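You operate a simulated robot arm through the tools that you are given. There is no shell and no other tool.

You are at the controls of a simulated robot arm. One attempt, no reset.

## Task
Take the ice pack from the olive bench and leave it on the black bench. Put one of the square bottles from the olive bench on the top of the black mat. Put the small plate that says "26" from the olive bench on the violet bench and the small plate marked "56" on the tiled bench. Turn the green dispenser knob to 20 ml. Open the cupboard door, put the grey vial from the cream bench on the upper shelf of the small cupboard, then shut the door. Put the long trough on the top of the drawer unit. Any order will do. Set down upright: square bottle, grey vial.
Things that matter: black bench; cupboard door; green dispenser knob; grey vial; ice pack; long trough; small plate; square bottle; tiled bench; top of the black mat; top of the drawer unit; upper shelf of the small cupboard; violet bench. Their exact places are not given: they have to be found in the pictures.

Only the result counts: the job must be done as asked and must still hold three seconds after the hand-in. Knocking over, shifting, dropping, spilling or breaking anything else fails it.

## Robot
A 7-joint arm with a two-finger parallel gripper on a trunk, on a base that moves. Base frame: it is fixed to the floor where the robot stands at the start and does not move with it; the origin is under the middle of the robot, x ahead of it, y to its left, z up; the surface under the hand at the start is at about z = 0.88. Units: m, rad, N and s.
With the tool pointing down near the work surface it reaches from about 0.28 to 0.72 m from the robot's upright axis, wherever it stands. Its first joint turns from -2.897 to 2.897 rad. Places, roughly: black bench [3.9, -0.2, 0.9]; cupboard door [-1.3, 3.5, 0.4]; green dispenser knob [3.3, 0.6, 0.9]; grey vial [-1.25, 3.25, 1]; ice pack [0.5, -0.25, 1]; long trough [-1.5, 3.25, 1]; small plate [1.75, -0.25, 1]; square bottle (5x5x11 cm) [1.9, -0.5, 0.9]; tiled bench [0.7, 2.5, 0.9]; top of the black mat (20x20 cm) [-1.56, 0.82, 0.88]; top of the drawer unit [-3, 5.2, 0.6]; upper shelf of the small cupboard [-1.3, 3.3, 0.5]; violet bench [-1.2, -3.1, 0.9]. Payload 3.43 kg.
The TCP is the grasp point between the finger pads, 0.034 m short of the fingertips. In the tool frame z runs along the fingers and y along their closing line. The gripper opens to 0.128 m. The fingers are 0.024 m wide and 0.012 m thick; the gripper's body (0.048 by 0.13 m) begins 0.096 m behind the TCP.
Orientation is that of the tool frame in the base frame, as a unit quaternion [w, x, y, z]. With the fingers straight down and closing along the base's y, the tool's x points along the base's -x, its y along +y and its z along -z.

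## Interface
- The arm moves only by the tool move_arm. Its argument "targets" is a list of rows, each an object (a shift or turn left out is 0, a gripper value left out holds the last) with "hand": the finger opening in m, from 0 to 0.128; "linear": the shift along the base's x, y, z in m, a list of three; "angular": the turn, a rotation vector about the base's x, y, z in rad, a list of three. In form: [{"hand": hand, "linear": [x, y, z], "angular": [ax, ay, az]}, ...]. A call has 1 to 20 rows; each row is the pose to reach, as a shift and turn from the pose commanded when the call began. A row lasts 0.2 s, in which the tool goes at most 0.05 m and 0.15 rad; a call with a longer step from one row to the next is refused whole, and so is a gripper value outside its range. A pose out of reach is approached as far as the arm can. The call stops where the force on the tool passes 40 N (or 10 N more than at its start, if that is more) or the arm is blocked; 0.2 s more then pass. The fingers move at their own pace (about 0.108 m/s each) and stop on an object; they squeeze with about 34 N. The grip force told is the motor's: it shows also when the fingers shut on nothing. Time passes only in rows, and 0.2 s behind the last, so rows that repeat a pose let the fingers close. The reply holds the time, the measured pose of the TCP, the force on the tool along the base axes, the opening and the grip force, in the units named above and with some noise, with the torque about the TCP (base axes, N m) and any sound that the robot's microphone picked up.
- Cameras (640 x 400 px; columns grow to the right, rows downward): "scene" is now at [-0.0119, 0.1059, 1.444]; the picture's right is [-0.40, -0.92, 0.00], its down [-0.54, 0.23, -0.81] and it looks along [0.74, -0.33, -0.58] (base axes); focal length 271 px, centre (320, 200). "wrist" rides on the gripper at [0.076, -0.011, -0.16] in the tool frame; the picture's right is [0.15, 0.99, 0.00], its down [-0.88, 0.13, -0.46] and it looks along [-0.45, 0.07, 0.89] (tool axes); focal length 234 px, centre (320, 200).
- grab_frame(camera): a new picture of that camera. No time passes.
- lift_body(by): slides the trunk up (or, below 0, down) by that many m; the arm and the scene camera ride with it, the base frame stays. It gives what a move gives, with no picture.
- base_move(legs): drives the robot by 1 to 6 legs, each [ahead, left, turn to the left] in m, m and rad, along the robot's own axes; the way and the turn of a leg run together, so that a leg with both is an arc; at most 1.5 m and 3.142 rad a leg. The arm and the cameras ride along, it lands a little off, and it stops where it bumps. It gives what a move gives.
- head_to(pan, tilt): turns the head with the scene camera to pan (to the left, within 1.501 rad either way) and tilt (down, from -0.506 to 1.204), counted from straight ahead of the robot. It gives what a move gives.
- probe_pixels(camera, pixels): for up to 12 pixels [column, row] of the newest picture of that camera ("zoom" is the newest enlarged one), the place [x, y, z] in the base frame of the surface seen there, good to about 0.002 m. No time passes.
- enlarge(camera, box): a new picture of the part [left, top, right, bottom] of that camera's present view, enlarged. No time passes.
- hand_in(): hands the job in; it is judged then, once.

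Leave the gripper open and the arm clear of the work at the hand-in unless told otherwise.

The tools are called after "Request:" as a command line: name --argument value ..., lists and objects as JSON in quotes. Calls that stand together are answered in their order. move_arm: Moves the arm, as the interface text tells. Its arguments: {"type":"object","properties":{"targets":{"type":"array"}},"required":["targets"]} The other tools are called the same way: lift_body (by) moves the trunk up or down; base_move (legs) drives the base; head_to (pan, tilt) turns the head that bears the scene camera; grab_frame (camera) takes a picture; probe_pixels (camera, pixels) gives the place of the surface under pixels of a picture; enlarge (camera, box) takes an enlarged picture of a part of a camera's view; hand_in () hands the job in.

At the start:

```text
time: 0.0
tcp_pos: [0.4234, 0.0103, 1.1793]
tcp_rot: [0.0, 0.0, 1.0, 0.001]
contact_force: [0.6, 0.2, -0.5]
ft_torque: [0.0, 0.01, 0.02]
finger_gap: 0.1281
grasp_force: 0.1
trunk travel left (down, up): [-0.15, 0.174]
robot x, y, heading: [-0.0016, -0.0036, 0.002]
head pan, tilt (commanded): [-0.412, 0.625]
```

scene: 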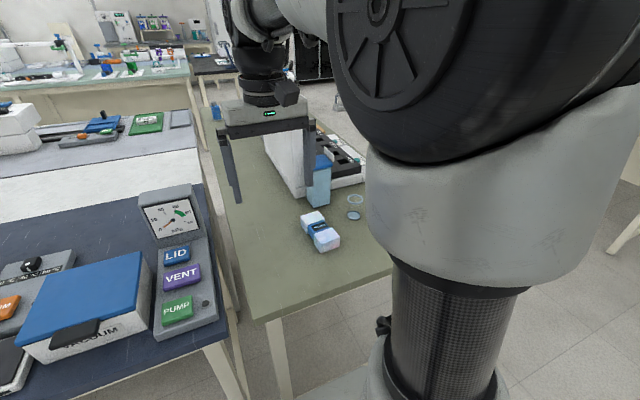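
wrist: 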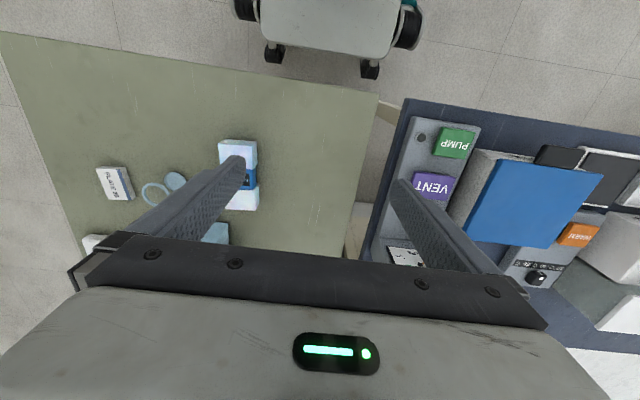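

I see the olive bench ahead and to the right, with what looks like the ice pack at scene pixel (320,232). First I look around with the head to map the room.

Request:
head_to --pan 0.3 --tilt 0.3

Request:
grab_frame --camera "scene"

Request:
head_to --pan 1.4 --tilt 0.3

Request:
grab_frame --camera "scene"

Request:
head_to --pan -1.2 --tilt 0.3

Request:
grab_frame --camera "scene"

Request:
head_to --pan -0.25 --tilt 0.5

Request:
grab_frame --camera "scene"

```text
time: 1.1
tcp_pos: [0.4223, 0.0102, 1.1798]
tcp_rot: [0.0, 0.0, 1.0, 0.0]
contact_force: [0.8, -0.5, 0.9]
ft_torque: [0.03, -0.01, 0.03]
finger_gap: 0.1278
grasp_force: 0.0
trunk travel left (down, up): [-0.15, 0.174]
robot x, y, heading: [-0.0022, -0.0015, 0.001]
head pan, tilt (commanded): [0.3, 0.3]
```

```text
taken
```

scene: 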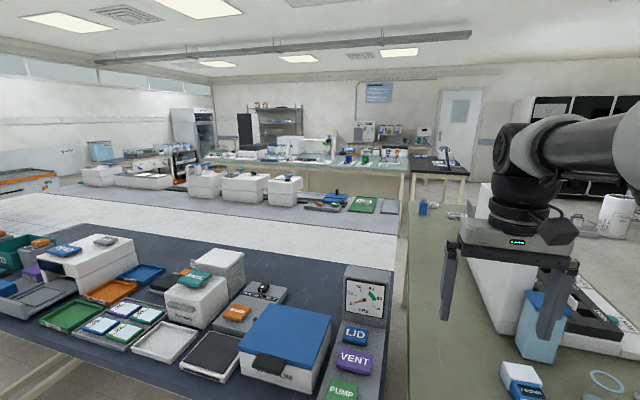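

```text
time: 2.4
tcp_pos: [0.4228, 0.0109, 1.1799]
tcp_rot: [-0.001, 0.001, 1.0, 0.0]
contact_force: [0.3, 0.1, -0.2]
ft_torque: [0.02, -0.03, 0.01]
finger_gap: 0.1279
grasp_force: 0.0
trunk travel left (down, up): [-0.15, 0.174]
robot x, y, heading: [0.0017, 0.0013, 0.002]
head pan, tilt (commanded): [1.4, 0.3]
```

```text
taken
```

scene: 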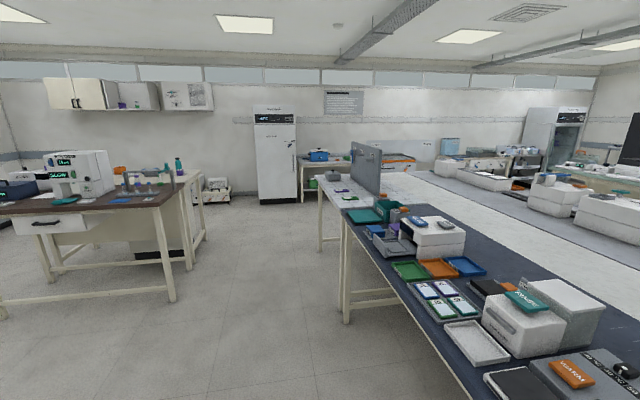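

```text
time: 4.7
tcp_pos: [0.4229, 0.0106, 1.1799]
tcp_rot: [0.001, 0.0, 1.0, 0.0]
contact_force: [-0.1, 0.0, -0.1]
ft_torque: [0.01, -0.01, -0.04]
finger_gap: 0.1278
grasp_force: 0.0
trunk travel left (down, up): [-0.15, 0.174]
robot x, y, heading: [0.0009, 0.0042, 0.001]
head pan, tilt (commanded): [-1.201, 0.3]
```

```text
taken
```

scene: 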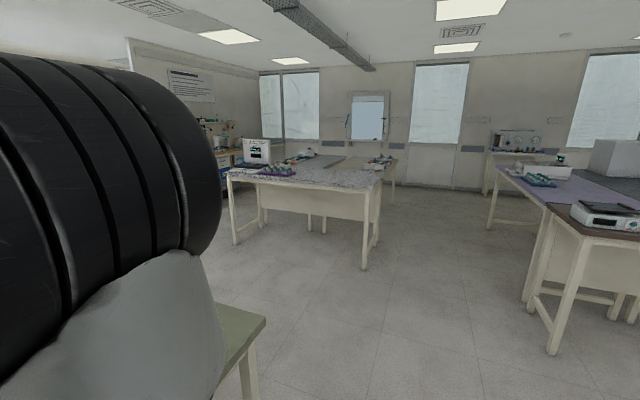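

```text
time: 6.0
tcp_pos: [0.4226, 0.0108, 1.1802]
tcp_rot: [0.0, -0.001, 1.0, 0.0]
contact_force: [-1.1, -0.4, -0.3]
ft_torque: [0.02, 0.01, 0.01]
finger_gap: 0.1282
grasp_force: 0.0
trunk travel left (down, up): [-0.15, 0.174]
robot x, y, heading: [-0.0021, -0.0012, 0.004]
head pan, tilt (commanded): [-0.25, 0.499]
```

```text
taken
```

scene: 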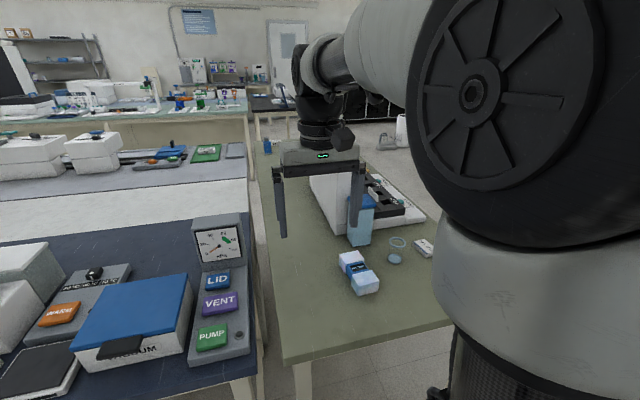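

The ice pack is around pixel (360,272). I enlarge the olive bench and probe points to learn its extent.

Request:
probe_pixels --camera "scene" --pixels '[[350, 265], [362, 285], [395, 259], [424, 247], [358, 230], [265, 200], [287, 355], [450, 320], [262, 150], [310, 200], [370, 340], [262, 330]]'

Request:
enlarge --camera "scene" --box '[240, 120, 450, 300]'

Request:
enlarge --camera "scene" --box '[160, 40, 340, 160]'

```text
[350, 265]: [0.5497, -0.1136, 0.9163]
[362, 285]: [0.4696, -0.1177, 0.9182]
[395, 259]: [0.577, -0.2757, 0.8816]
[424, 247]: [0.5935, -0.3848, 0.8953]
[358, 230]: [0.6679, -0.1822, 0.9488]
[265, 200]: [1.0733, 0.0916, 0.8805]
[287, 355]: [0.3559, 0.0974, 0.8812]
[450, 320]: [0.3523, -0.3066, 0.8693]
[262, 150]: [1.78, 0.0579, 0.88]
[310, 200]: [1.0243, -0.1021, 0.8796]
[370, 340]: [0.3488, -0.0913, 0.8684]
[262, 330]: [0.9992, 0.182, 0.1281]
```

```text
2.22 times, centred on (345, 210) of scene
```

zoom: 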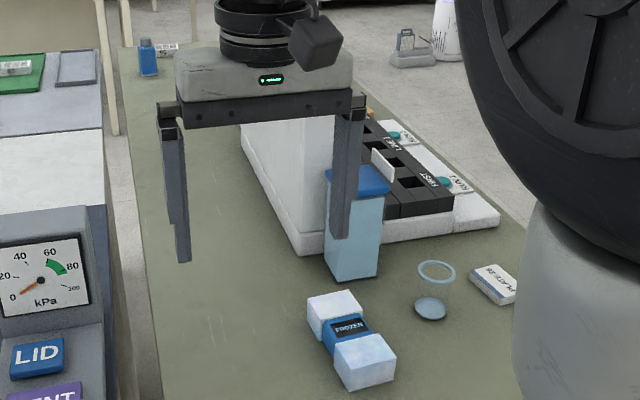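

```text
3.33 times, centred on (250, 100) of scene
```

zoom: 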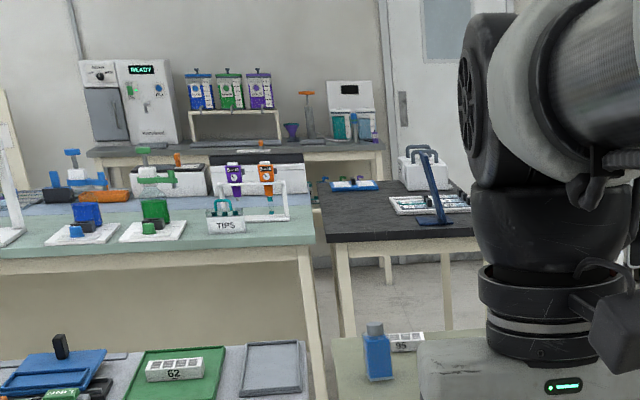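

There's a small white plate at scene (424,247) and another near the far bottle. I enlarge to read their labels.

Request:
enlarge --camera "scene" --box '[390, 225, 450, 263]'

Request:
enlarge --camera "scene" --box '[250, 125, 310, 163]'

Request:
grab_frame --camera "wrist"

Request:
enlarge --camera "wrist" --box '[70, 130, 230, 250]'

```text
10.53 times, centred on (420, 244) of scene
```

zoom: 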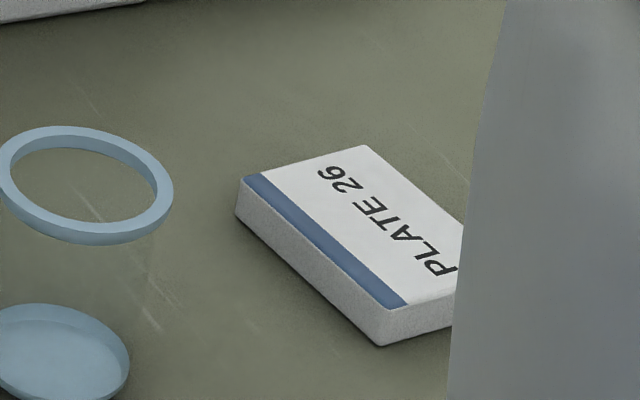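

```text
10.53 times, centred on (280, 144) of scene
```

zoom: 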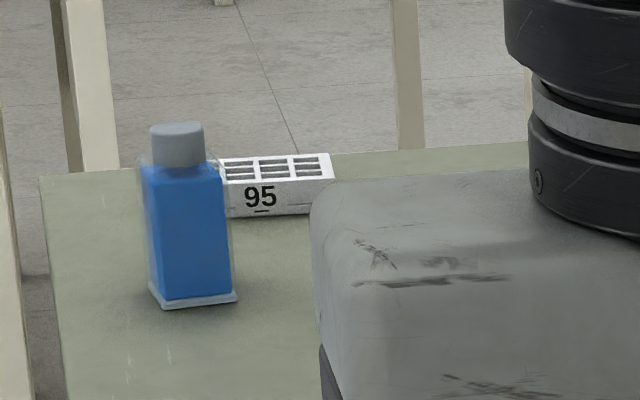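

```text
taken
```

wrist: 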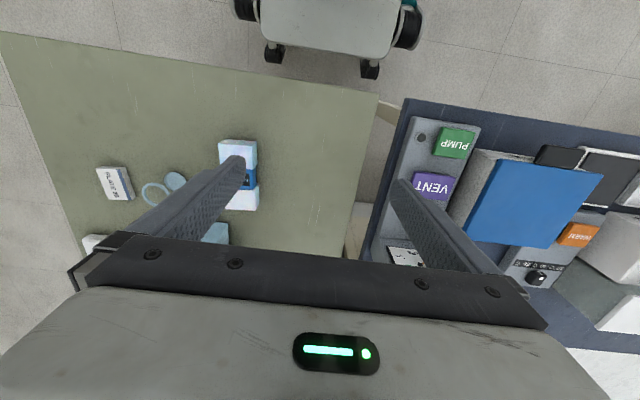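

```text
3.33 times, centred on (150, 190) of wrist
```

zoom: 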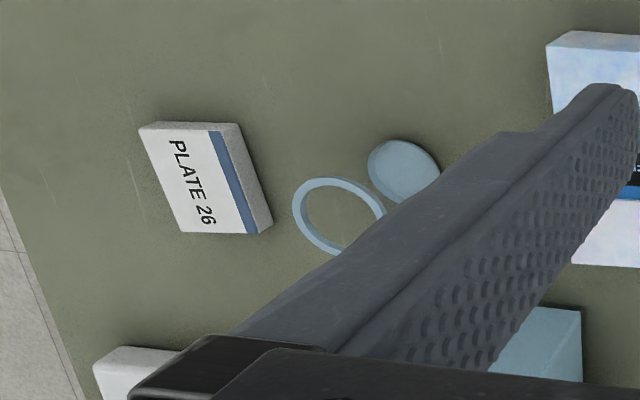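

The white box near me reads "PLATE 26" while other small plates with printed numbers (95) stand at the far end, so I'll check those later. Now I measure the ice pack in the current scene view.

Request:
enlarge --camera "scene" --box '[325, 240, 405, 300]'

Request:
probe_pixels --camera "wrist" --pixels '[[220, 143], [255, 143], [223, 155], [255, 158], [228, 206], [257, 205], [238, 148], [256, 186], [245, 207]]'

```text
6.67 times, centred on (365, 270) of scene
```

zoom: 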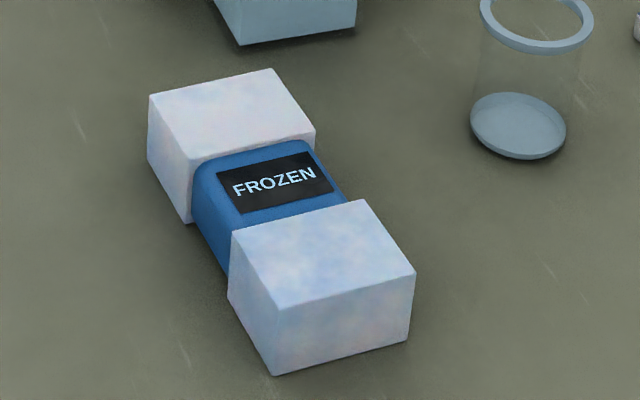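

```text
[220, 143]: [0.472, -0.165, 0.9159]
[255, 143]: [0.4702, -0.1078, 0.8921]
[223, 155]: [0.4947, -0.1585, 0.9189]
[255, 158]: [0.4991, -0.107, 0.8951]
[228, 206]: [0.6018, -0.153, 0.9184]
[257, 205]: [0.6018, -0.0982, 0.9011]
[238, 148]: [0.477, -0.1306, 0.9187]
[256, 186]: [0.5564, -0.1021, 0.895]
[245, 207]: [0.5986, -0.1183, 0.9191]
```

I read the pack's corners from the enlarged picture, along with the beaker and the light-blue bottle next to it.

Request:
probe_pixels --camera "zoom" --pixels '[[153, 98], [268, 72], [310, 130], [195, 155], [234, 234], [360, 204], [280, 302], [410, 270], [270, 190], [520, 125], [480, 8], [590, 20]]'

Request:
probe_pixels --camera "scene" --pixels '[[349, 240], [370, 238], [358, 200], [371, 200], [345, 205], [388, 241], [405, 241], [398, 236], [398, 247], [413, 243]]'

```text
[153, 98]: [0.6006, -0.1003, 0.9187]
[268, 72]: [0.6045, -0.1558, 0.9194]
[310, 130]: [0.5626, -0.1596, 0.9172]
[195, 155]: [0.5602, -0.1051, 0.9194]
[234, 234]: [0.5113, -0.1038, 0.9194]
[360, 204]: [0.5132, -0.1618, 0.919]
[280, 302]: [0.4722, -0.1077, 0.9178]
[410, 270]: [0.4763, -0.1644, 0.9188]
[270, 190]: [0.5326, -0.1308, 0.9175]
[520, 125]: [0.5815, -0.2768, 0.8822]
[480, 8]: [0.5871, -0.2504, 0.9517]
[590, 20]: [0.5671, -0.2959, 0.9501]
```

```text
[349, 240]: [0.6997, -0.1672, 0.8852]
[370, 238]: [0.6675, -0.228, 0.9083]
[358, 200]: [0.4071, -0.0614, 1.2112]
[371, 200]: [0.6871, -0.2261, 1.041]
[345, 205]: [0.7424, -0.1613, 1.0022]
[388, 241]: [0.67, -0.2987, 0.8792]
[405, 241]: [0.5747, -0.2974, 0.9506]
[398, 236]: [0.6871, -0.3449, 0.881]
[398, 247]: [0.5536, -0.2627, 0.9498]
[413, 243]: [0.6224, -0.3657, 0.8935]
```

The ice pack is centred at about (0.538, -0.132), top at 0.919, turned +0.06 rad. The beaker is at (0.575,-0.277), clear of the fingers. I move over the pack and down, with the opening at 0.10.

Request:
move_arm --targets '[{"hand": 0.1, "linear": [0.03, -0.036, 0], "angular": [0, 0, 0.02]}, {"linear": [0.06, -0.072, 0], "angular": [0, 0, 0.04]}, {"linear": [0.09, -0.108, 0], "angular": [0, 0, 0.06]}, {"linear": [0.1155, -0.1425, 0], "angular": [0, 0, 0.06]}, {"linear": [0.1155, -0.1425, -0.05], "angular": [0, 0, 0.06]}, {"linear": [0.1155, -0.1425, -0.1], "angular": [0, 0, 0.06]}, {"linear": [0.1155, -0.1425, -0.145], "angular": [0, 0, 0.06]}, {"linear": [0.1155, -0.1425, -0.165], "angular": [0, 0, 0.06]}]'

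Request:
grab_frame --camera "wrist"

Request:
grab_frame --camera "scene"

```text
time: 7.8
tcp_pos: [0.5417, -0.1326, 1.0106]
tcp_rot: [0.0, -0.03, 1.0, 0.0]
contact_force: [0.2, 0.6, 0.0]
ft_torque: [0.01, -0.02, 0.02]
finger_gap: 0.1002
grasp_force: 0.0
trunk travel left (down, up): [-0.15, 0.174]
robot x, y, heading: [0.0043, 0.003, -0.001]
head pan, tilt (commanded): [-0.25, 0.499]
```

```text
taken
```

wrist: 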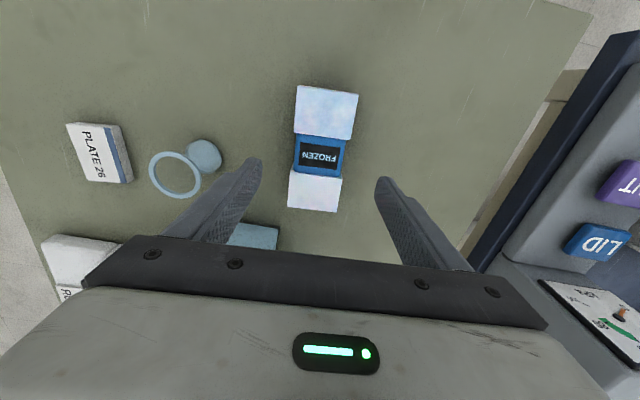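

```text
taken
```

scene: 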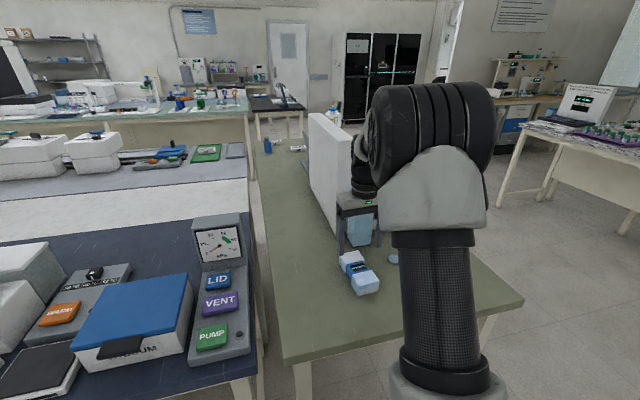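

The pack lies between the fingers. I go down to z≈0.917 and close.

Request:
move_arm --targets '[{"linear": [-0.002, 0, -0.04]}, {"linear": [-0.002, 0, -0.075]}, {"linear": [-0.002, 0, -0.092]}, {"linear": [-0.002, 0, -0.092]}, {"hand": 0.0, "linear": [-0.002, 0, -0.092]}, {"hand": 0.0, "linear": [-0.002, 0, -0.092]}, {"hand": 0.0, "linear": [-0.002, 0, -0.092]}, {"hand": 0.0, "linear": [-0.002, 0, -0.092]}]'

```text
time: 9.6
tcp_pos: [0.5391, -0.1313, 0.9221]
tcp_rot: [0.0, -0.029, 1.0, 0.0]
contact_force: [0.3, -0.7, -0.5]
ft_torque: [-0.08, -0.11, -0.03]
finger_gap: 0.0557
grasp_force: 33.9
trunk travel left (down, up): [-0.15, 0.174]
robot x, y, heading: [0.0056, 0.0001, -0.002]
head pan, tilt (commanded): [-0.25, 0.499]
```

Held at 0.056 m. I lift it and bring it back to the start posture.

Request:
move_arm --targets '[{"linear": [0, 0, 0.03]}, {"linear": [0, 0, 0.08]}, {"linear": [0, 0, 0.13]}, {"linear": [0, 0, 0.18]}, {"linear": [0, 0, 0.23]}, {"linear": [0, 0, 0.27]}, {"linear": [-0.03, 0.035, 0.27]}, {"linear": [-0.06, 0.07, 0.27]}, {"linear": [-0.09, 0.105, 0.27]}, {"linear": [-0.12, 0.14, 0.27]}]'

Request:
head_to --pan -0.6 --tilt 0.4

Request:
grab_frame --camera "scene"

Request:
grab_frame --camera "wrist"

```text
time: 11.8
tcp_pos: [0.4155, 0.0096, 1.1942]
tcp_rot: [0.0, -0.029, 1.0, 0.0]
contact_force: [0.0, -0.4, 0.3]
ft_torque: [0.01, 0.01, -0.02]
finger_gap: 0.0
grasp_force: 33.2
trunk travel left (down, up): [-0.15, 0.174]
robot x, y, heading: [-0.0022, -0.0008, 0.003]
head pan, tilt (commanded): [-0.25, 0.499]
```

```text
time: 12.6
tcp_pos: [0.4157, 0.0111, 1.1949]
tcp_rot: [0.0, -0.029, 1.0, 0.001]
contact_force: [0.3, -1.0, -0.5]
ft_torque: [0.01, 0.02, 0.02]
finger_gap: 0.0001
grasp_force: 33.4
trunk travel left (down, up): [-0.15, 0.174]
robot x, y, heading: [-0.0013, 0.0009, -0.004]
head pan, tilt (commanded): [-0.6, 0.4]
```

```text
taken
```

scene: 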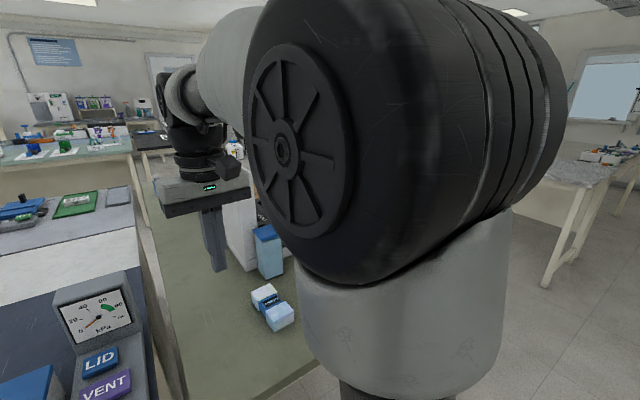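

```text
taken
```

wrist: 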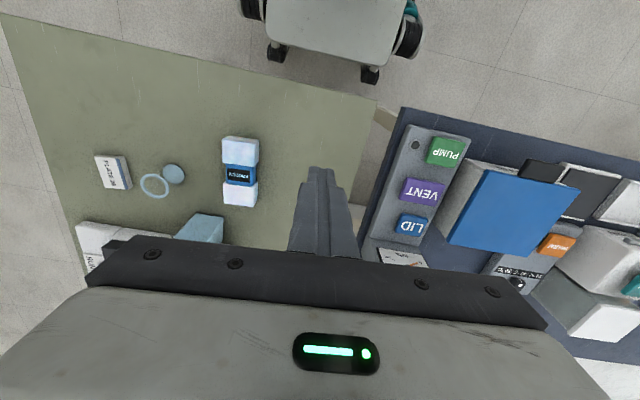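

The fingers are shut on nothing: the pack slipped out and still lies at wrist pixel (240,172). I check where it lies now, close up.

Request:
enlarge --camera "wrist" --box '[190, 120, 290, 220]'

Request:
enlarge --camera "scene" --box '[235, 270, 315, 340]'

Request:
probe_pixels --camera "wrist" --pixels '[[224, 141], [258, 143], [224, 163], [257, 164], [225, 186], [256, 186], [225, 204], [255, 205], [240, 175], [240, 150], [240, 195]]'

```text
4.00 times, centred on (240, 170) of wrist
```

zoom: 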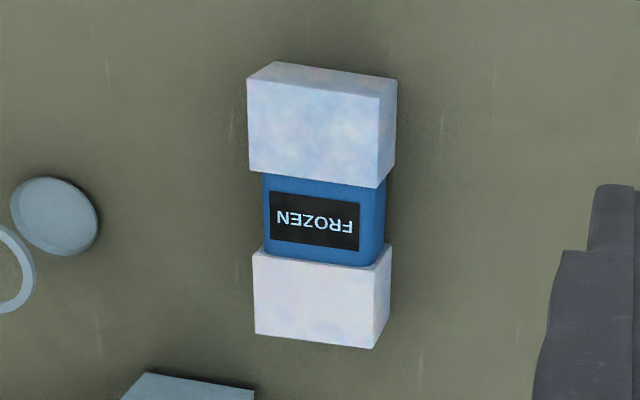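

```text
5.71 times, centred on (275, 305) of scene
```

zoom: 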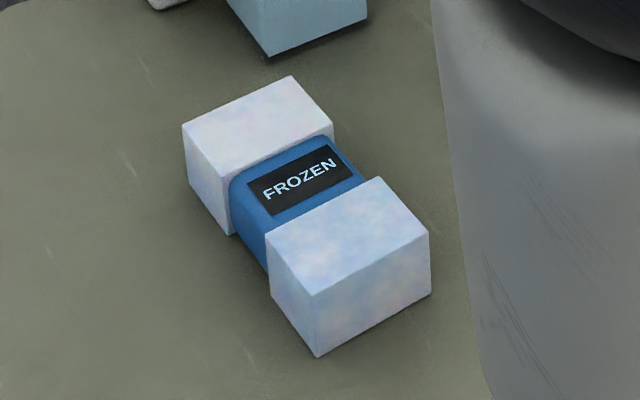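

```text
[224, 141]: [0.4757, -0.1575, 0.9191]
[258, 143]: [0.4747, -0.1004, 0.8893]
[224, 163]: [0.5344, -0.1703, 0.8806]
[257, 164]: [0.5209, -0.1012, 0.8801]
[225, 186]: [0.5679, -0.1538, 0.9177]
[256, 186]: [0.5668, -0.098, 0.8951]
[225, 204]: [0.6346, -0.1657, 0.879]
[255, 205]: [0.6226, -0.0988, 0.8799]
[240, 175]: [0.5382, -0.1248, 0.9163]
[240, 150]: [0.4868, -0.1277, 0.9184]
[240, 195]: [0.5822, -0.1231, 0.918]
```

The blue band looks narrower (≈0.05 m) than the icy end blocks, so the earlier grip at 0.0557 may have sat on slick ice. I measure the band precisely.

Request:
probe_pixels --camera "zoom" --pixels '[[187, 128], [290, 80], [330, 134], [229, 180], [270, 236], [379, 182], [425, 233], [316, 292], [240, 215], [255, 240], [240, 185], [357, 175]]'

Request:
enlarge --camera "wrist" --box '[200, 130, 280, 215]'

```text
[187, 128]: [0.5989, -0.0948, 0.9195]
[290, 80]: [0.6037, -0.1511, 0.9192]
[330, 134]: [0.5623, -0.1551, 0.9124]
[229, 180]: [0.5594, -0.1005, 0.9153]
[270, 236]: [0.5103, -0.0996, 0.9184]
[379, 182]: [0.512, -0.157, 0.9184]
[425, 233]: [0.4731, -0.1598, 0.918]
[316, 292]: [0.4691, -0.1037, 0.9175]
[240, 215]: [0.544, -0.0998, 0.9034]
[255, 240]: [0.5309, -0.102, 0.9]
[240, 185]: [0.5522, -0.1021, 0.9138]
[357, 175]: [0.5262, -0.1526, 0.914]
```

```text
4.71 times, centred on (240, 172) of wrist
```

zoom: 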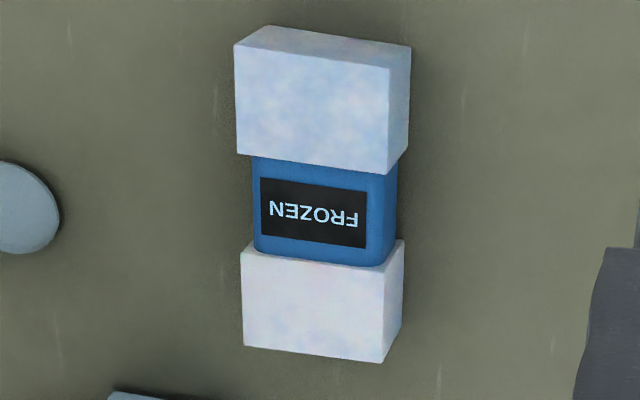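

The pack is now centred at (0.536,-0.127) with the band x 0.511–0.561 and yaw 0.067. I come down again on the band, a bit lower than before, before closing.

Request:
move_arm --targets '[{"hand": 0.1, "linear": [0.03, -0.035, 0]}, {"linear": [0.06, -0.07, 0]}, {"linear": [0.09, -0.105, 0]}, {"linear": [0.1195, -0.137, 0], "angular": [0, 0, 0.007]}, {"linear": [0.1195, -0.137, -0.05], "angular": [0, 0, 0.007]}, {"linear": [0.1195, -0.137, -0.1], "angular": [0, 0, 0.007]}, {"linear": [0.1195, -0.137, -0.15], "angular": [0, 0, 0.007]}, {"linear": [0.1195, -0.137, -0.2], "angular": [0, 0, 0.007]}, {"linear": [0.1195, -0.137, -0.23], "angular": [0, 0, 0.007]}, {"linear": [0.1195, -0.137, -0.23], "angular": [0, 0, 0.007]}]'

Request:
grab_frame --camera "wrist"

```text
time: 14.8
tcp_pos: [0.5346, -0.1303, 0.9623]
tcp_rot: [0.0, -0.033, 0.999, 0.001]
contact_force: [0.1, -0.5, -0.5]
ft_torque: [0.0, 0.04, 0.01]
finger_gap: 0.1003
grasp_force: 0.0
trunk travel left (down, up): [-0.15, 0.174]
robot x, y, heading: [0.0039, 0.0017, 0.0]
head pan, tilt (commanded): [-0.6, 0.4]
```

```text
taken
```

wrist: 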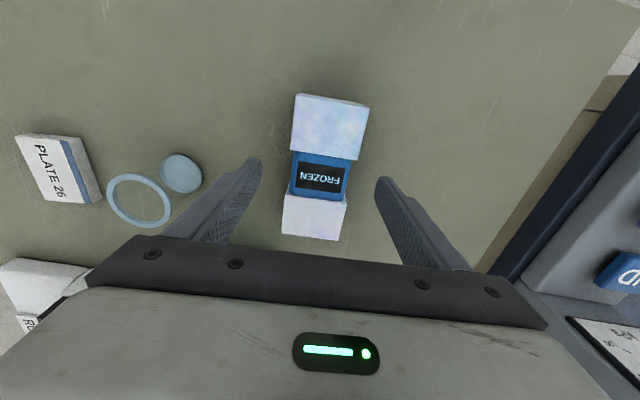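

Fingers straddle the band. I lower 0.045 m and close, then lift slowly in small steps to see whether it holds.

Request:
move_arm --targets '[{"linear": [0.001, 0.003, -0.025]}, {"linear": [0.001, 0.003, -0.045]}, {"linear": [0.001, 0.003, -0.045]}, {"hand": 0.0, "linear": [0.001, 0.003, -0.045]}, {"hand": 0.0, "linear": [0.001, 0.003, -0.045]}, {"hand": 0.0, "linear": [0.001, 0.003, -0.045]}, {"hand": 0.0, "linear": [0.001, 0.003, -0.045]}, {"hand": 0.0, "linear": [0.001, 0.003, -0.045]}]'

Request:
grab_frame --camera "wrist"

Request:
move_arm --targets '[{"linear": [0, 0, 0.003]}, {"linear": [0, 0, 0.006]}, {"linear": [0, 0, 0.01]}, {"linear": [0, 0, 0.015]}, {"linear": [0, 0, 0.02]}]'

Request:
grab_frame --camera "wrist"

```text
time: 16.6
tcp_pos: [0.5366, -0.1268, 0.9177]
tcp_rot: [0.0, -0.033, 0.999, 0.0]
contact_force: [0.3, -1.0, 0.1]
ft_torque: [-0.04, -0.11, -0.04]
finger_gap: 0.0556
grasp_force: 33.9
trunk travel left (down, up): [-0.15, 0.174]
robot x, y, heading: [0.0011, 0.0009, -0.002]
head pan, tilt (commanded): [-0.6, 0.4]
```

```text
taken
```

wrist: 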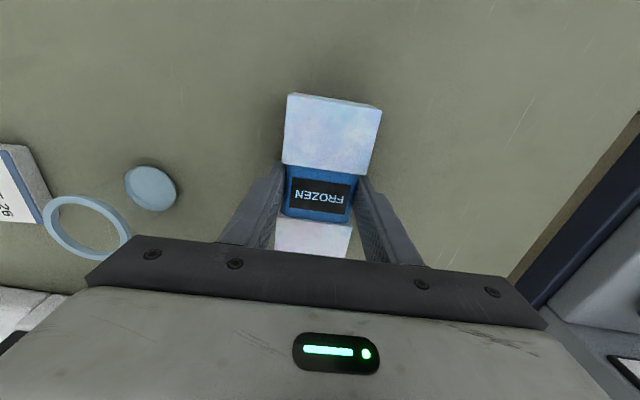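

```text
time: 17.8
tcp_pos: [0.5371, -0.1291, 0.9374]
tcp_rot: [-0.001, -0.033, 0.999, 0.0]
contact_force: [-0.6, -0.1, -2.3]
ft_torque: [0.0, 0.02, -0.02]
finger_gap: 0.0554
grasp_force: 33.8
trunk travel left (down, up): [-0.15, 0.174]
robot x, y, heading: [0.0027, 0.0008, 0.001]
head pan, tilt (commanded): [-0.6, 0.4]
```

```text
taken
```

wrist: 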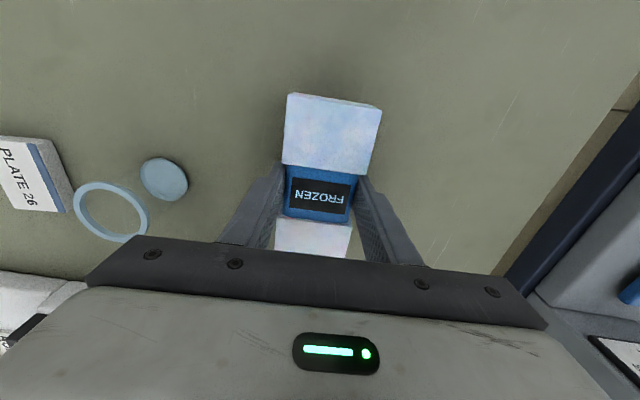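

It is held now (2.3 N of weight, pack in view between fingers). I raise slowly a bit more and check for creeping slip.

Request:
move_arm --targets '[{"linear": [0, 0, 0.005]}, {"linear": [0, 0, 0.012]}, {"linear": [0, 0, 0.02]}, {"linear": [0, 0, 0.03]}, {"linear": [0, 0, 0.04]}, {"linear": [0, 0, 0.05]}, {"linear": [0, 0, 0.058]}, {"linear": [0, 0, 0.062]}, {"linear": [0, 0, 0.062]}, {"linear": [0, 0, 0.062]}, {"linear": [0, 0, 0.062]}]'

Request:
grab_frame --camera "wrist"

```text
time: 20.2
tcp_pos: [0.5368, -0.1275, 0.9997]
tcp_rot: [0.0, -0.033, 0.999, 0.0]
contact_force: [0.2, -1.3, -1.9]
ft_torque: [0.0, 0.02, 0.03]
finger_gap: 0.0555
grasp_force: 33.9
trunk travel left (down, up): [-0.15, 0.174]
robot x, y, heading: [-0.0033, 0.0017, 0.002]
head pan, tilt (commanded): [-0.6, 0.4]
```

```text
taken
```

wrist: 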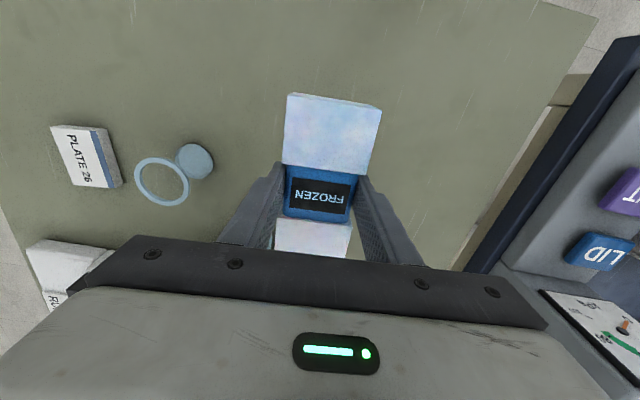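

No creep. I raise it further at a moderate pace and check again, then look around to plan the driving.

Request:
move_arm --targets '[{"linear": [0, 0, 0.01]}, {"linear": [0, 0, 0.025]}, {"linear": [0, 0, 0.045]}, {"linear": [0, 0, 0.065]}, {"linear": [0, 0, 0.085]}, {"linear": [0, 0, 0.105]}, {"linear": [0, 0, 0.125]}, {"linear": [0, 0, 0.14]}, {"linear": [0, 0, 0.145]}, {"linear": [-0.01, 0.01, 0.145]}, {"linear": [-0.025, 0.025, 0.145]}, {"linear": [-0.04, 0.04, 0.145]}, {"linear": [-0.055, 0.055, 0.145]}, {"linear": [-0.07, 0.07, 0.145]}, {"linear": [-0.085, 0.085, 0.145]}, {"linear": [-0.1, 0.1, 0.145]}, {"linear": [-0.11, 0.115, 0.145]}, {"linear": [-0.115, 0.12, 0.145]}]'

Request:
grab_frame --camera "wrist"

Request:
head_to --pan -1.4 --tilt 0.5

Request:
grab_frame --camera "scene"

```text
time: 24.0
tcp_pos: [0.4218, -0.0075, 1.1452]
tcp_rot: [0.0, -0.033, 0.999, 0.0]
contact_force: [0.5, 0.0, -2.2]
ft_torque: [-0.04, 0.01, 0.0]
finger_gap: 0.0552
grasp_force: 34.3
trunk travel left (down, up): [-0.15, 0.174]
robot x, y, heading: [0.0002, -0.0049, -0.0]
head pan, tilt (commanded): [-0.6, 0.4]
```

```text
taken
```

wrist: 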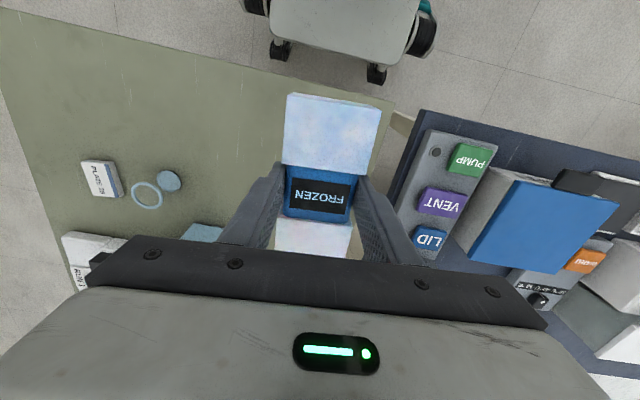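

```text
time: 25.1
tcp_pos: [0.4214, -0.0081, 1.1456]
tcp_rot: [0.0, -0.033, 0.999, 0.0]
contact_force: [0.2, -0.4, -2.4]
ft_torque: [-0.04, 0.02, 0.01]
finger_gap: 0.0554
grasp_force: 34.1
trunk travel left (down, up): [-0.15, 0.174]
robot x, y, heading: [0.0008, -0.0006, -0.004]
head pan, tilt (commanded): [-1.4, 0.499]
```

```text
taken
```

scene: 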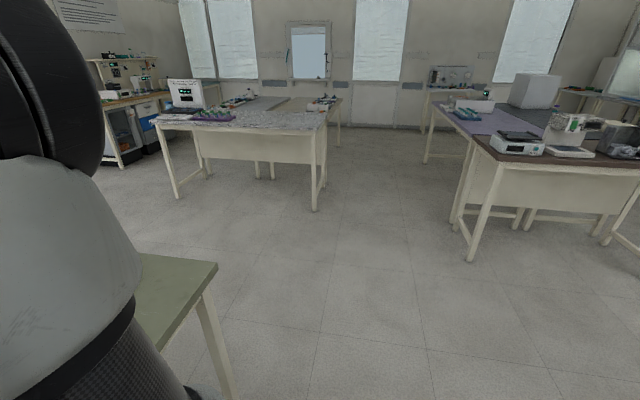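

I probe key corners of benches and legs to map the floor on the right.

Request:
probe_pixels --camera "scene" --pixels '[[216, 266], [232, 395], [178, 196], [315, 208], [155, 122], [320, 130], [470, 260], [480, 145], [450, 220], [340, 97], [430, 100], [122, 165]]'

Request:
head_to --pan -0.75 --tilt 0.2

Request:
grab_frame --camera "scene"

Request:
head_to --pan -0.05 --tilt 0.25

Request:
grab_frame --camera "scene"

```text
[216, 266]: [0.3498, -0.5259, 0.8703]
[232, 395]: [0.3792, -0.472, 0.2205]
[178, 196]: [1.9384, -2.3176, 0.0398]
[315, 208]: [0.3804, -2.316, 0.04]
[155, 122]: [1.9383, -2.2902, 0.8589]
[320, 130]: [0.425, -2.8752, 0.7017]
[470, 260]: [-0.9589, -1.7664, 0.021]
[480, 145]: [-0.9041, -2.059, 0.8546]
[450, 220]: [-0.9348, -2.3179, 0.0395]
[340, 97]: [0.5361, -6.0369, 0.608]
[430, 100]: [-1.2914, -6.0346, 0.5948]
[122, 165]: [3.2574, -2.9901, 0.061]
```

```text
time: 26.1
tcp_pos: [0.4219, -0.0087, 1.1457]
tcp_rot: [0.001, -0.033, 0.999, 0.0]
contact_force: [-0.8, 0.8, -2.1]
ft_torque: [-0.02, 0.02, -0.03]
finger_gap: 0.0557
grasp_force: 33.4
trunk travel left (down, up): [-0.15, 0.174]
robot x, y, heading: [-0.0049, 0.0019, -0.002]
head pan, tilt (commanded): [-0.75, 0.201]
```

```text
taken
```

scene: 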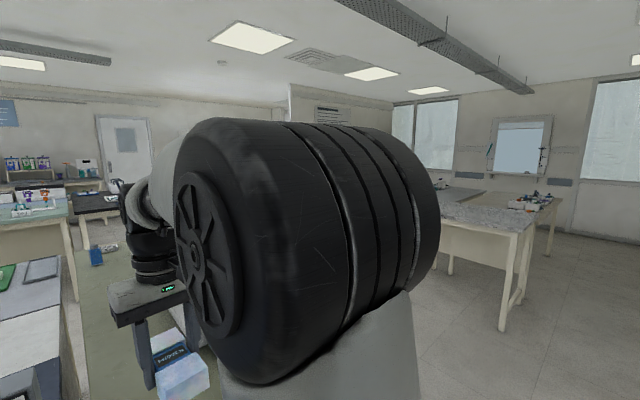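

```text
time: 27.2
tcp_pos: [0.4221, -0.0079, 1.1465]
tcp_rot: [0.0, -0.034, 0.999, 0.0]
contact_force: [-0.3, -0.8, -2.4]
ft_torque: [0.0, 0.02, 0.0]
finger_gap: 0.0556
grasp_force: 34.0
trunk travel left (down, up): [-0.15, 0.174]
robot x, y, heading: [0.0004, 0.0018, -0.002]
head pan, tilt (commanded): [-0.051, 0.25]
```

```text
taken
```

scene: 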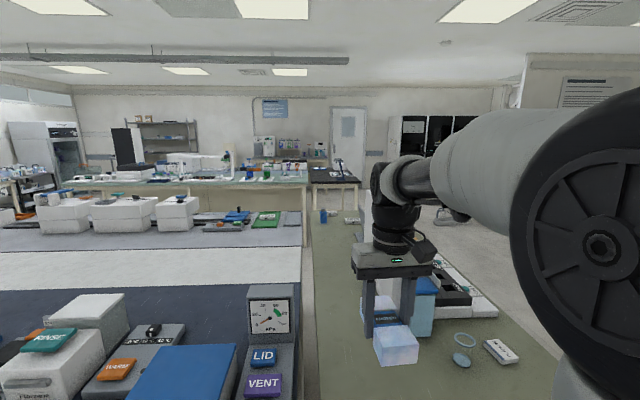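

The aisle between the olive bench (edge y≈-0.55) and the speckled bench (edge y≈-2.29) is clear. I test the hold with a small drive: back 0.1 m, then a short strafe right.

Request:
base_move --legs '[[-0.1, 0, 0]]'

Request:
grab_frame --camera "wrist"

Request:
base_move --legs '[[0, -0.5, 0]]'

Request:
grab_frame --camera "wrist"

```text
time: 28.4
tcp_pos: [0.3205, -0.0073, 1.1461]
tcp_rot: [0.001, -0.034, 0.999, 0.0]
contact_force: [0.7, -0.6, -3.0]
ft_torque: [0.01, 0.0, 0.03]
finger_gap: 0.0554
grasp_force: 33.6
trunk travel left (down, up): [-0.15, 0.174]
robot x, y, heading: [-0.1007, 0.0, 0.002]
head pan, tilt (commanded): [-0.051, 0.25]
```

```text
taken
```

wrist: 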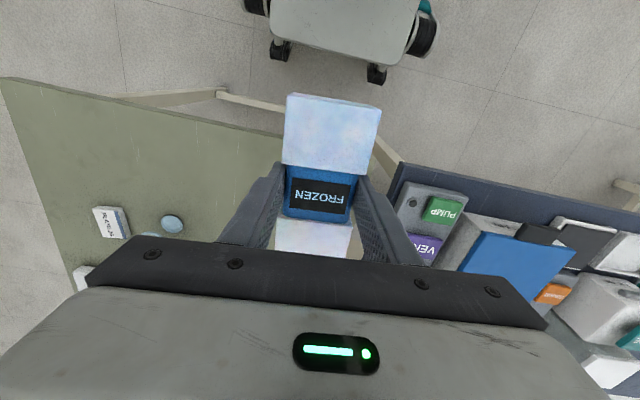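

```text
time: 33.8
tcp_pos: [0.3227, -0.5144, 1.1457]
tcp_rot: [0.0, -0.036, 0.999, 0.0]
contact_force: [0.3, -0.2, -1.8]
ft_torque: [-0.02, -0.01, -0.03]
finger_gap: 0.0553
grasp_force: 33.4
trunk travel left (down, up): [-0.15, 0.174]
robot x, y, heading: [-0.1012, -0.5079, 0.002]
head pan, tilt (commanded): [-0.051, 0.25]
```

```text
taken
```

wrist: 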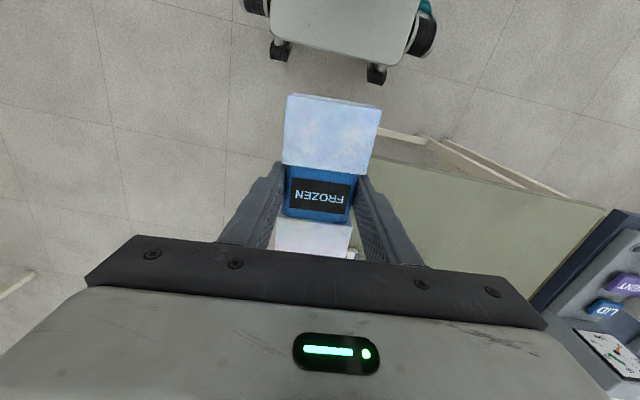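

The hold is stable while driving. I strafe further right to y≈-1.25 and look ahead.

Request:
base_move --legs '[[0, -0.75, 0]]'

Request:
head_to --pan 0.2 --tilt 0.3

Request:
grab_frame --camera "scene"

Request:
head_to --pan 0.6 --tilt 0.4

Request:
grab_frame --camera "scene"

```text
time: 41.4
tcp_pos: [0.3267, -1.2584, 1.1453]
tcp_rot: [-0.001, -0.037, 0.999, 0.001]
contact_force: [0.0, 0.7, -2.6]
ft_torque: [0.0, 0.02, 0.02]
finger_gap: 0.0554
grasp_force: 34.0
trunk travel left (down, up): [-0.15, 0.174]
robot x, y, heading: [-0.098, -1.2546, 0.007]
head pan, tilt (commanded): [-0.051, 0.25]
```

```text
time: 42.1
tcp_pos: [0.327, -1.2576, 1.1455]
tcp_rot: [0.0, -0.037, 0.999, 0.0]
contact_force: [0.7, -0.5, -2.5]
ft_torque: [0.01, -0.02, 0.03]
finger_gap: 0.0557
grasp_force: 33.8
trunk travel left (down, up): [-0.15, 0.174]
robot x, y, heading: [-0.0981, -1.2519, 0.007]
head pan, tilt (commanded): [0.201, 0.3]
```

```text
taken
```

scene: 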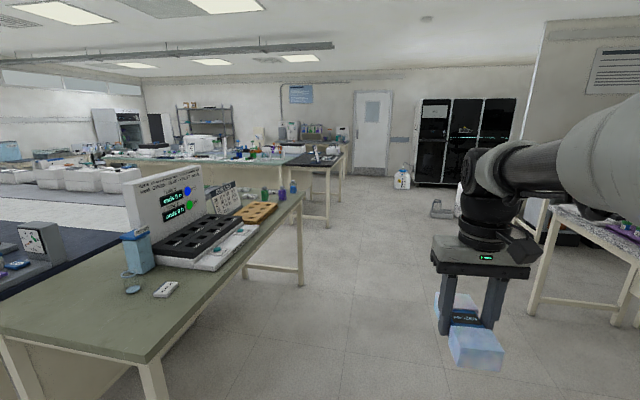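

```text
time: 43.0
tcp_pos: [0.3267, -1.2585, 1.1462]
tcp_rot: [0.0, -0.037, 0.999, 0.0]
contact_force: [-0.6, 0.4, -3.1]
ft_torque: [0.0, 0.0, -0.01]
finger_gap: 0.0555
grasp_force: 33.9
trunk travel left (down, up): [-0.15, 0.174]
robot x, y, heading: [-0.0953, -1.2517, 0.005]
head pan, tilt (commanded): [0.6, 0.4]
```

```text
taken
```

scene: 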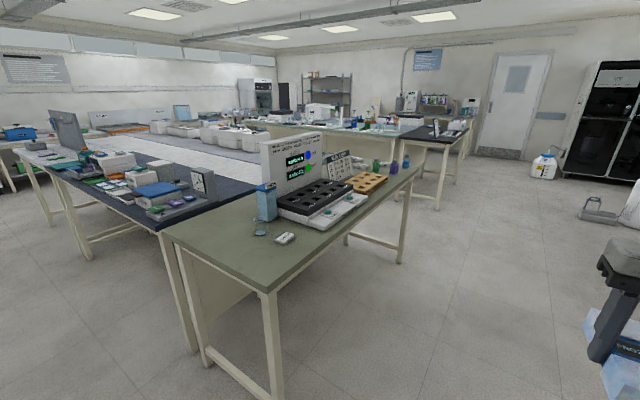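

I probe floor obstacles ahead (the grey step at (598,208), the white items) and the benches.

Request:
probe_pixels --camera "scene" --pixels '[[600, 212], [583, 215], [543, 175], [636, 215], [437, 205], [400, 260], [455, 180], [400, 135], [440, 145], [420, 165], [350, 240], [500, 150]]'

Request:
enlarge --camera "scene" --box '[240, 120, 480, 270]'

```text
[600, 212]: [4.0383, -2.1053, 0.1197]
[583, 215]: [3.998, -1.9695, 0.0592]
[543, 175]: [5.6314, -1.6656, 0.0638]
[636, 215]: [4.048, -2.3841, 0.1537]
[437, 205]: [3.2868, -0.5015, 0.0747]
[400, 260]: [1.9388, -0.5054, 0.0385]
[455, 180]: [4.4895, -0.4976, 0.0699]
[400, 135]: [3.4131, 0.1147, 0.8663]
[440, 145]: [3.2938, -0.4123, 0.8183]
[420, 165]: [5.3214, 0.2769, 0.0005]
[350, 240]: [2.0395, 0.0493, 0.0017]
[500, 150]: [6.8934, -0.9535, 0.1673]
```

```text
2.67 times, centred on (360, 195) of scene
```

zoom: 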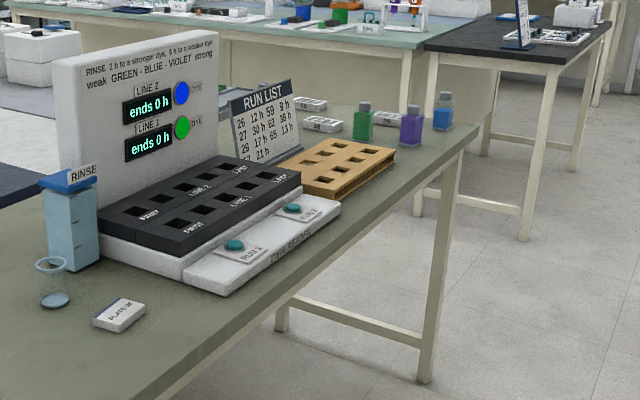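

The black bench spans about x 3.27–4.5 with its near edge at y≈-0.52; the way along y=-1.25 is free. I drive ahead to x≈2.6.

Request:
base_move --legs '[[1.5, 0, 0], [1.2, 0, 0]]'

Request:
head_to --pan 0.7 --tilt 0.4

Request:
grab_frame --camera "scene"

Request:
head_to --pan 1.45 --tilt 0.45

Request:
grab_frame --camera "scene"

Request:
grab_frame --camera "wrist"

```text
time: 55.9
tcp_pos: [2.9785, -1.2056, 1.1461]
tcp_rot: [0.0, -0.052, 0.999, 0.0]
contact_force: [0.1, 0.0, -1.9]
ft_torque: [0.0, 0.04, -0.02]
finger_gap: 0.0555
grasp_force: 33.4
trunk travel left (down, up): [-0.15, 0.174]
robot x, y, heading: [2.5529, -1.2153, 0.036]
head pan, tilt (commanded): [0.6, 0.4]
```

```text
time: 56.5
tcp_pos: [2.9773, -1.205, 1.1455]
tcp_rot: [0.0, -0.052, 0.999, 0.0]
contact_force: [-0.7, 0.3, -2.0]
ft_torque: [0.0, -0.01, -0.02]
finger_gap: 0.0556
grasp_force: 34.1
trunk travel left (down, up): [-0.15, 0.174]
robot x, y, heading: [2.5556, -1.2124, 0.036]
head pan, tilt (commanded): [0.7, 0.4]
```

```text
taken
```

scene: 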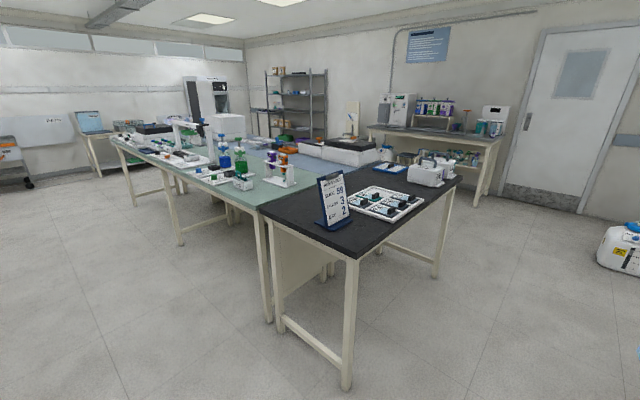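

```text
time: 57.6
tcp_pos: [2.9767, -1.2056, 1.146]
tcp_rot: [0.0, -0.053, 0.999, 0.0]
contact_force: [-0.2, 0.3, -2.5]
ft_torque: [0.03, 0.0, 0.0]
finger_gap: 0.0556
grasp_force: 33.8
trunk travel left (down, up): [-0.15, 0.174]
robot x, y, heading: [2.5576, -1.218, 0.037]
head pan, tilt (commanded): [1.45, 0.45]
```

```text
taken
```

scene: 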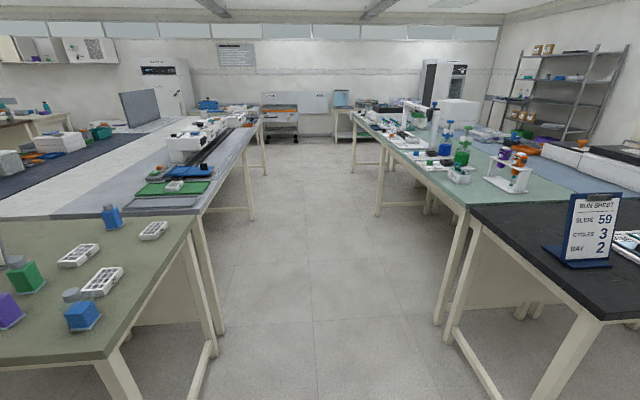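

```text
taken
```

wrist: 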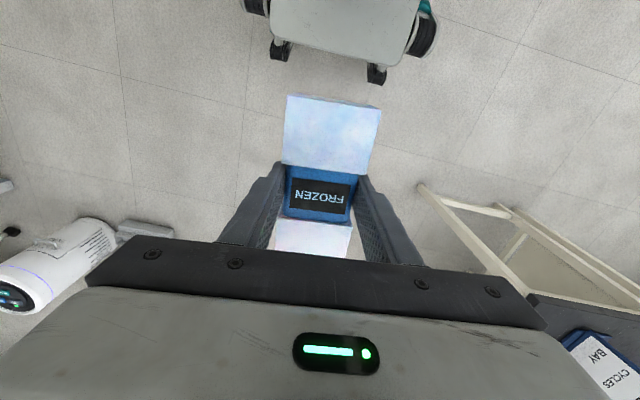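

Three small plates are seen on the olive bench end at (78,255), (152,230), (101,281). I enlarge to read them, and the dispensers too.

Request:
enlarge --camera "scene" --box '[0, 195, 200, 340]'

Request:
enlarge --camera "scene" --box '[40, 220, 180, 305]'

Request:
enlarge --camera "scene" --box '[400, 95, 560, 205]'

```text
2.76 times, centred on (100, 268) of scene
```

zoom: 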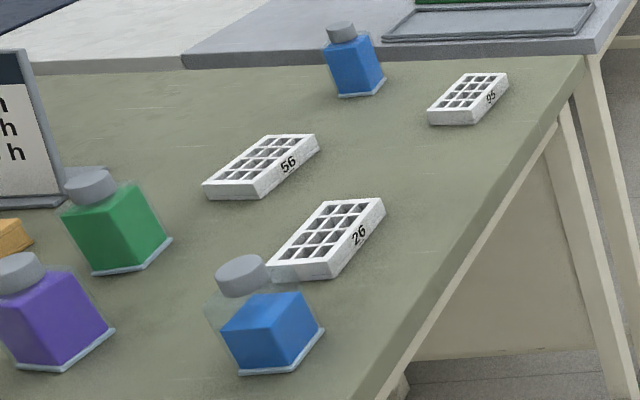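

```text
4.57 times, centred on (110, 262) of scene
```

zoom: 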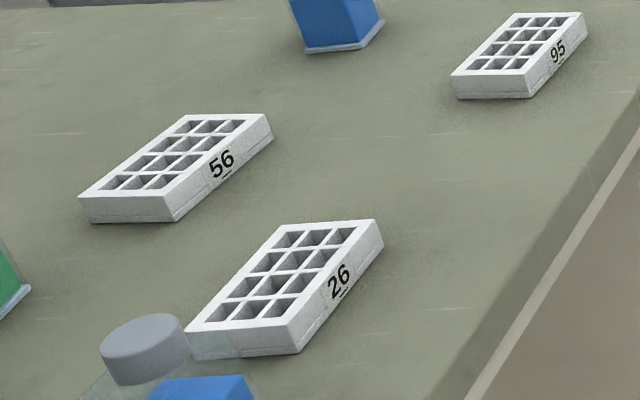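

```text
3.64 times, centred on (480, 150) of scene
```

zoom: 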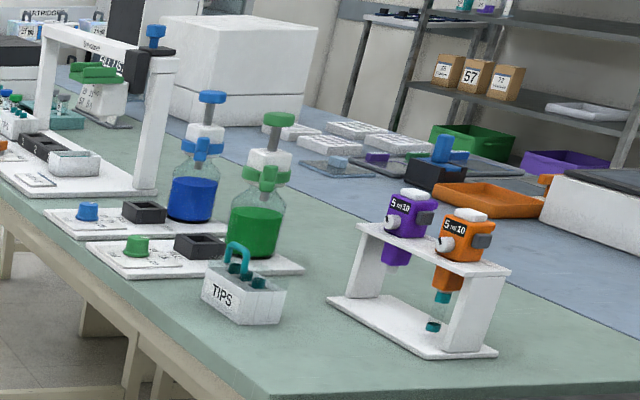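

The plates read 56, 26 and 95. Now I look at the black bench for a free place.

Request:
head_to --pan 0.85 --tilt 0.4

Request:
grab_frame --camera "scene"

Request:
enlarge --camera "scene" --box '[240, 150, 440, 290]'

```text
time: 58.6
tcp_pos: [2.9783, -1.2052, 1.1451]
tcp_rot: [0.0, -0.052, 0.999, 0.0]
contact_force: [0.0, 0.0, -2.6]
ft_torque: [0.0, 0.03, 0.0]
finger_gap: 0.0557
grasp_force: 34.3
trunk travel left (down, up): [-0.15, 0.174]
robot x, y, heading: [2.5522, -1.2142, 0.033]
head pan, tilt (commanded): [0.85, 0.4]
```

```text
taken
```

scene: 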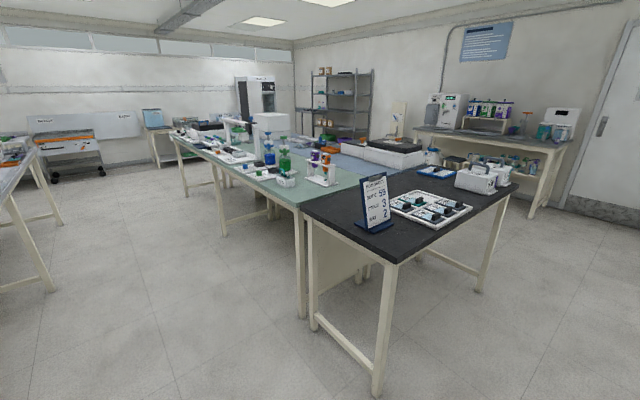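

```text
2.86 times, centred on (340, 220) of scene
```

zoom: 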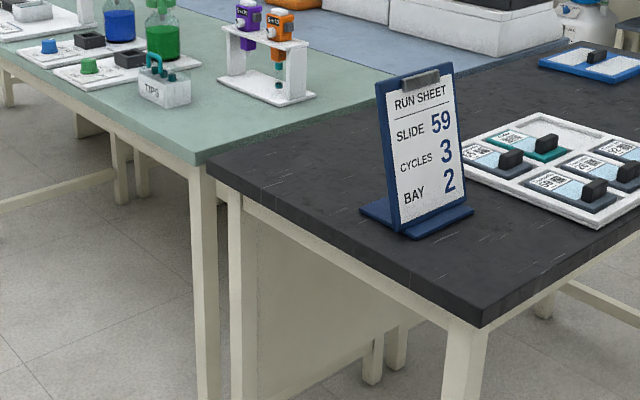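

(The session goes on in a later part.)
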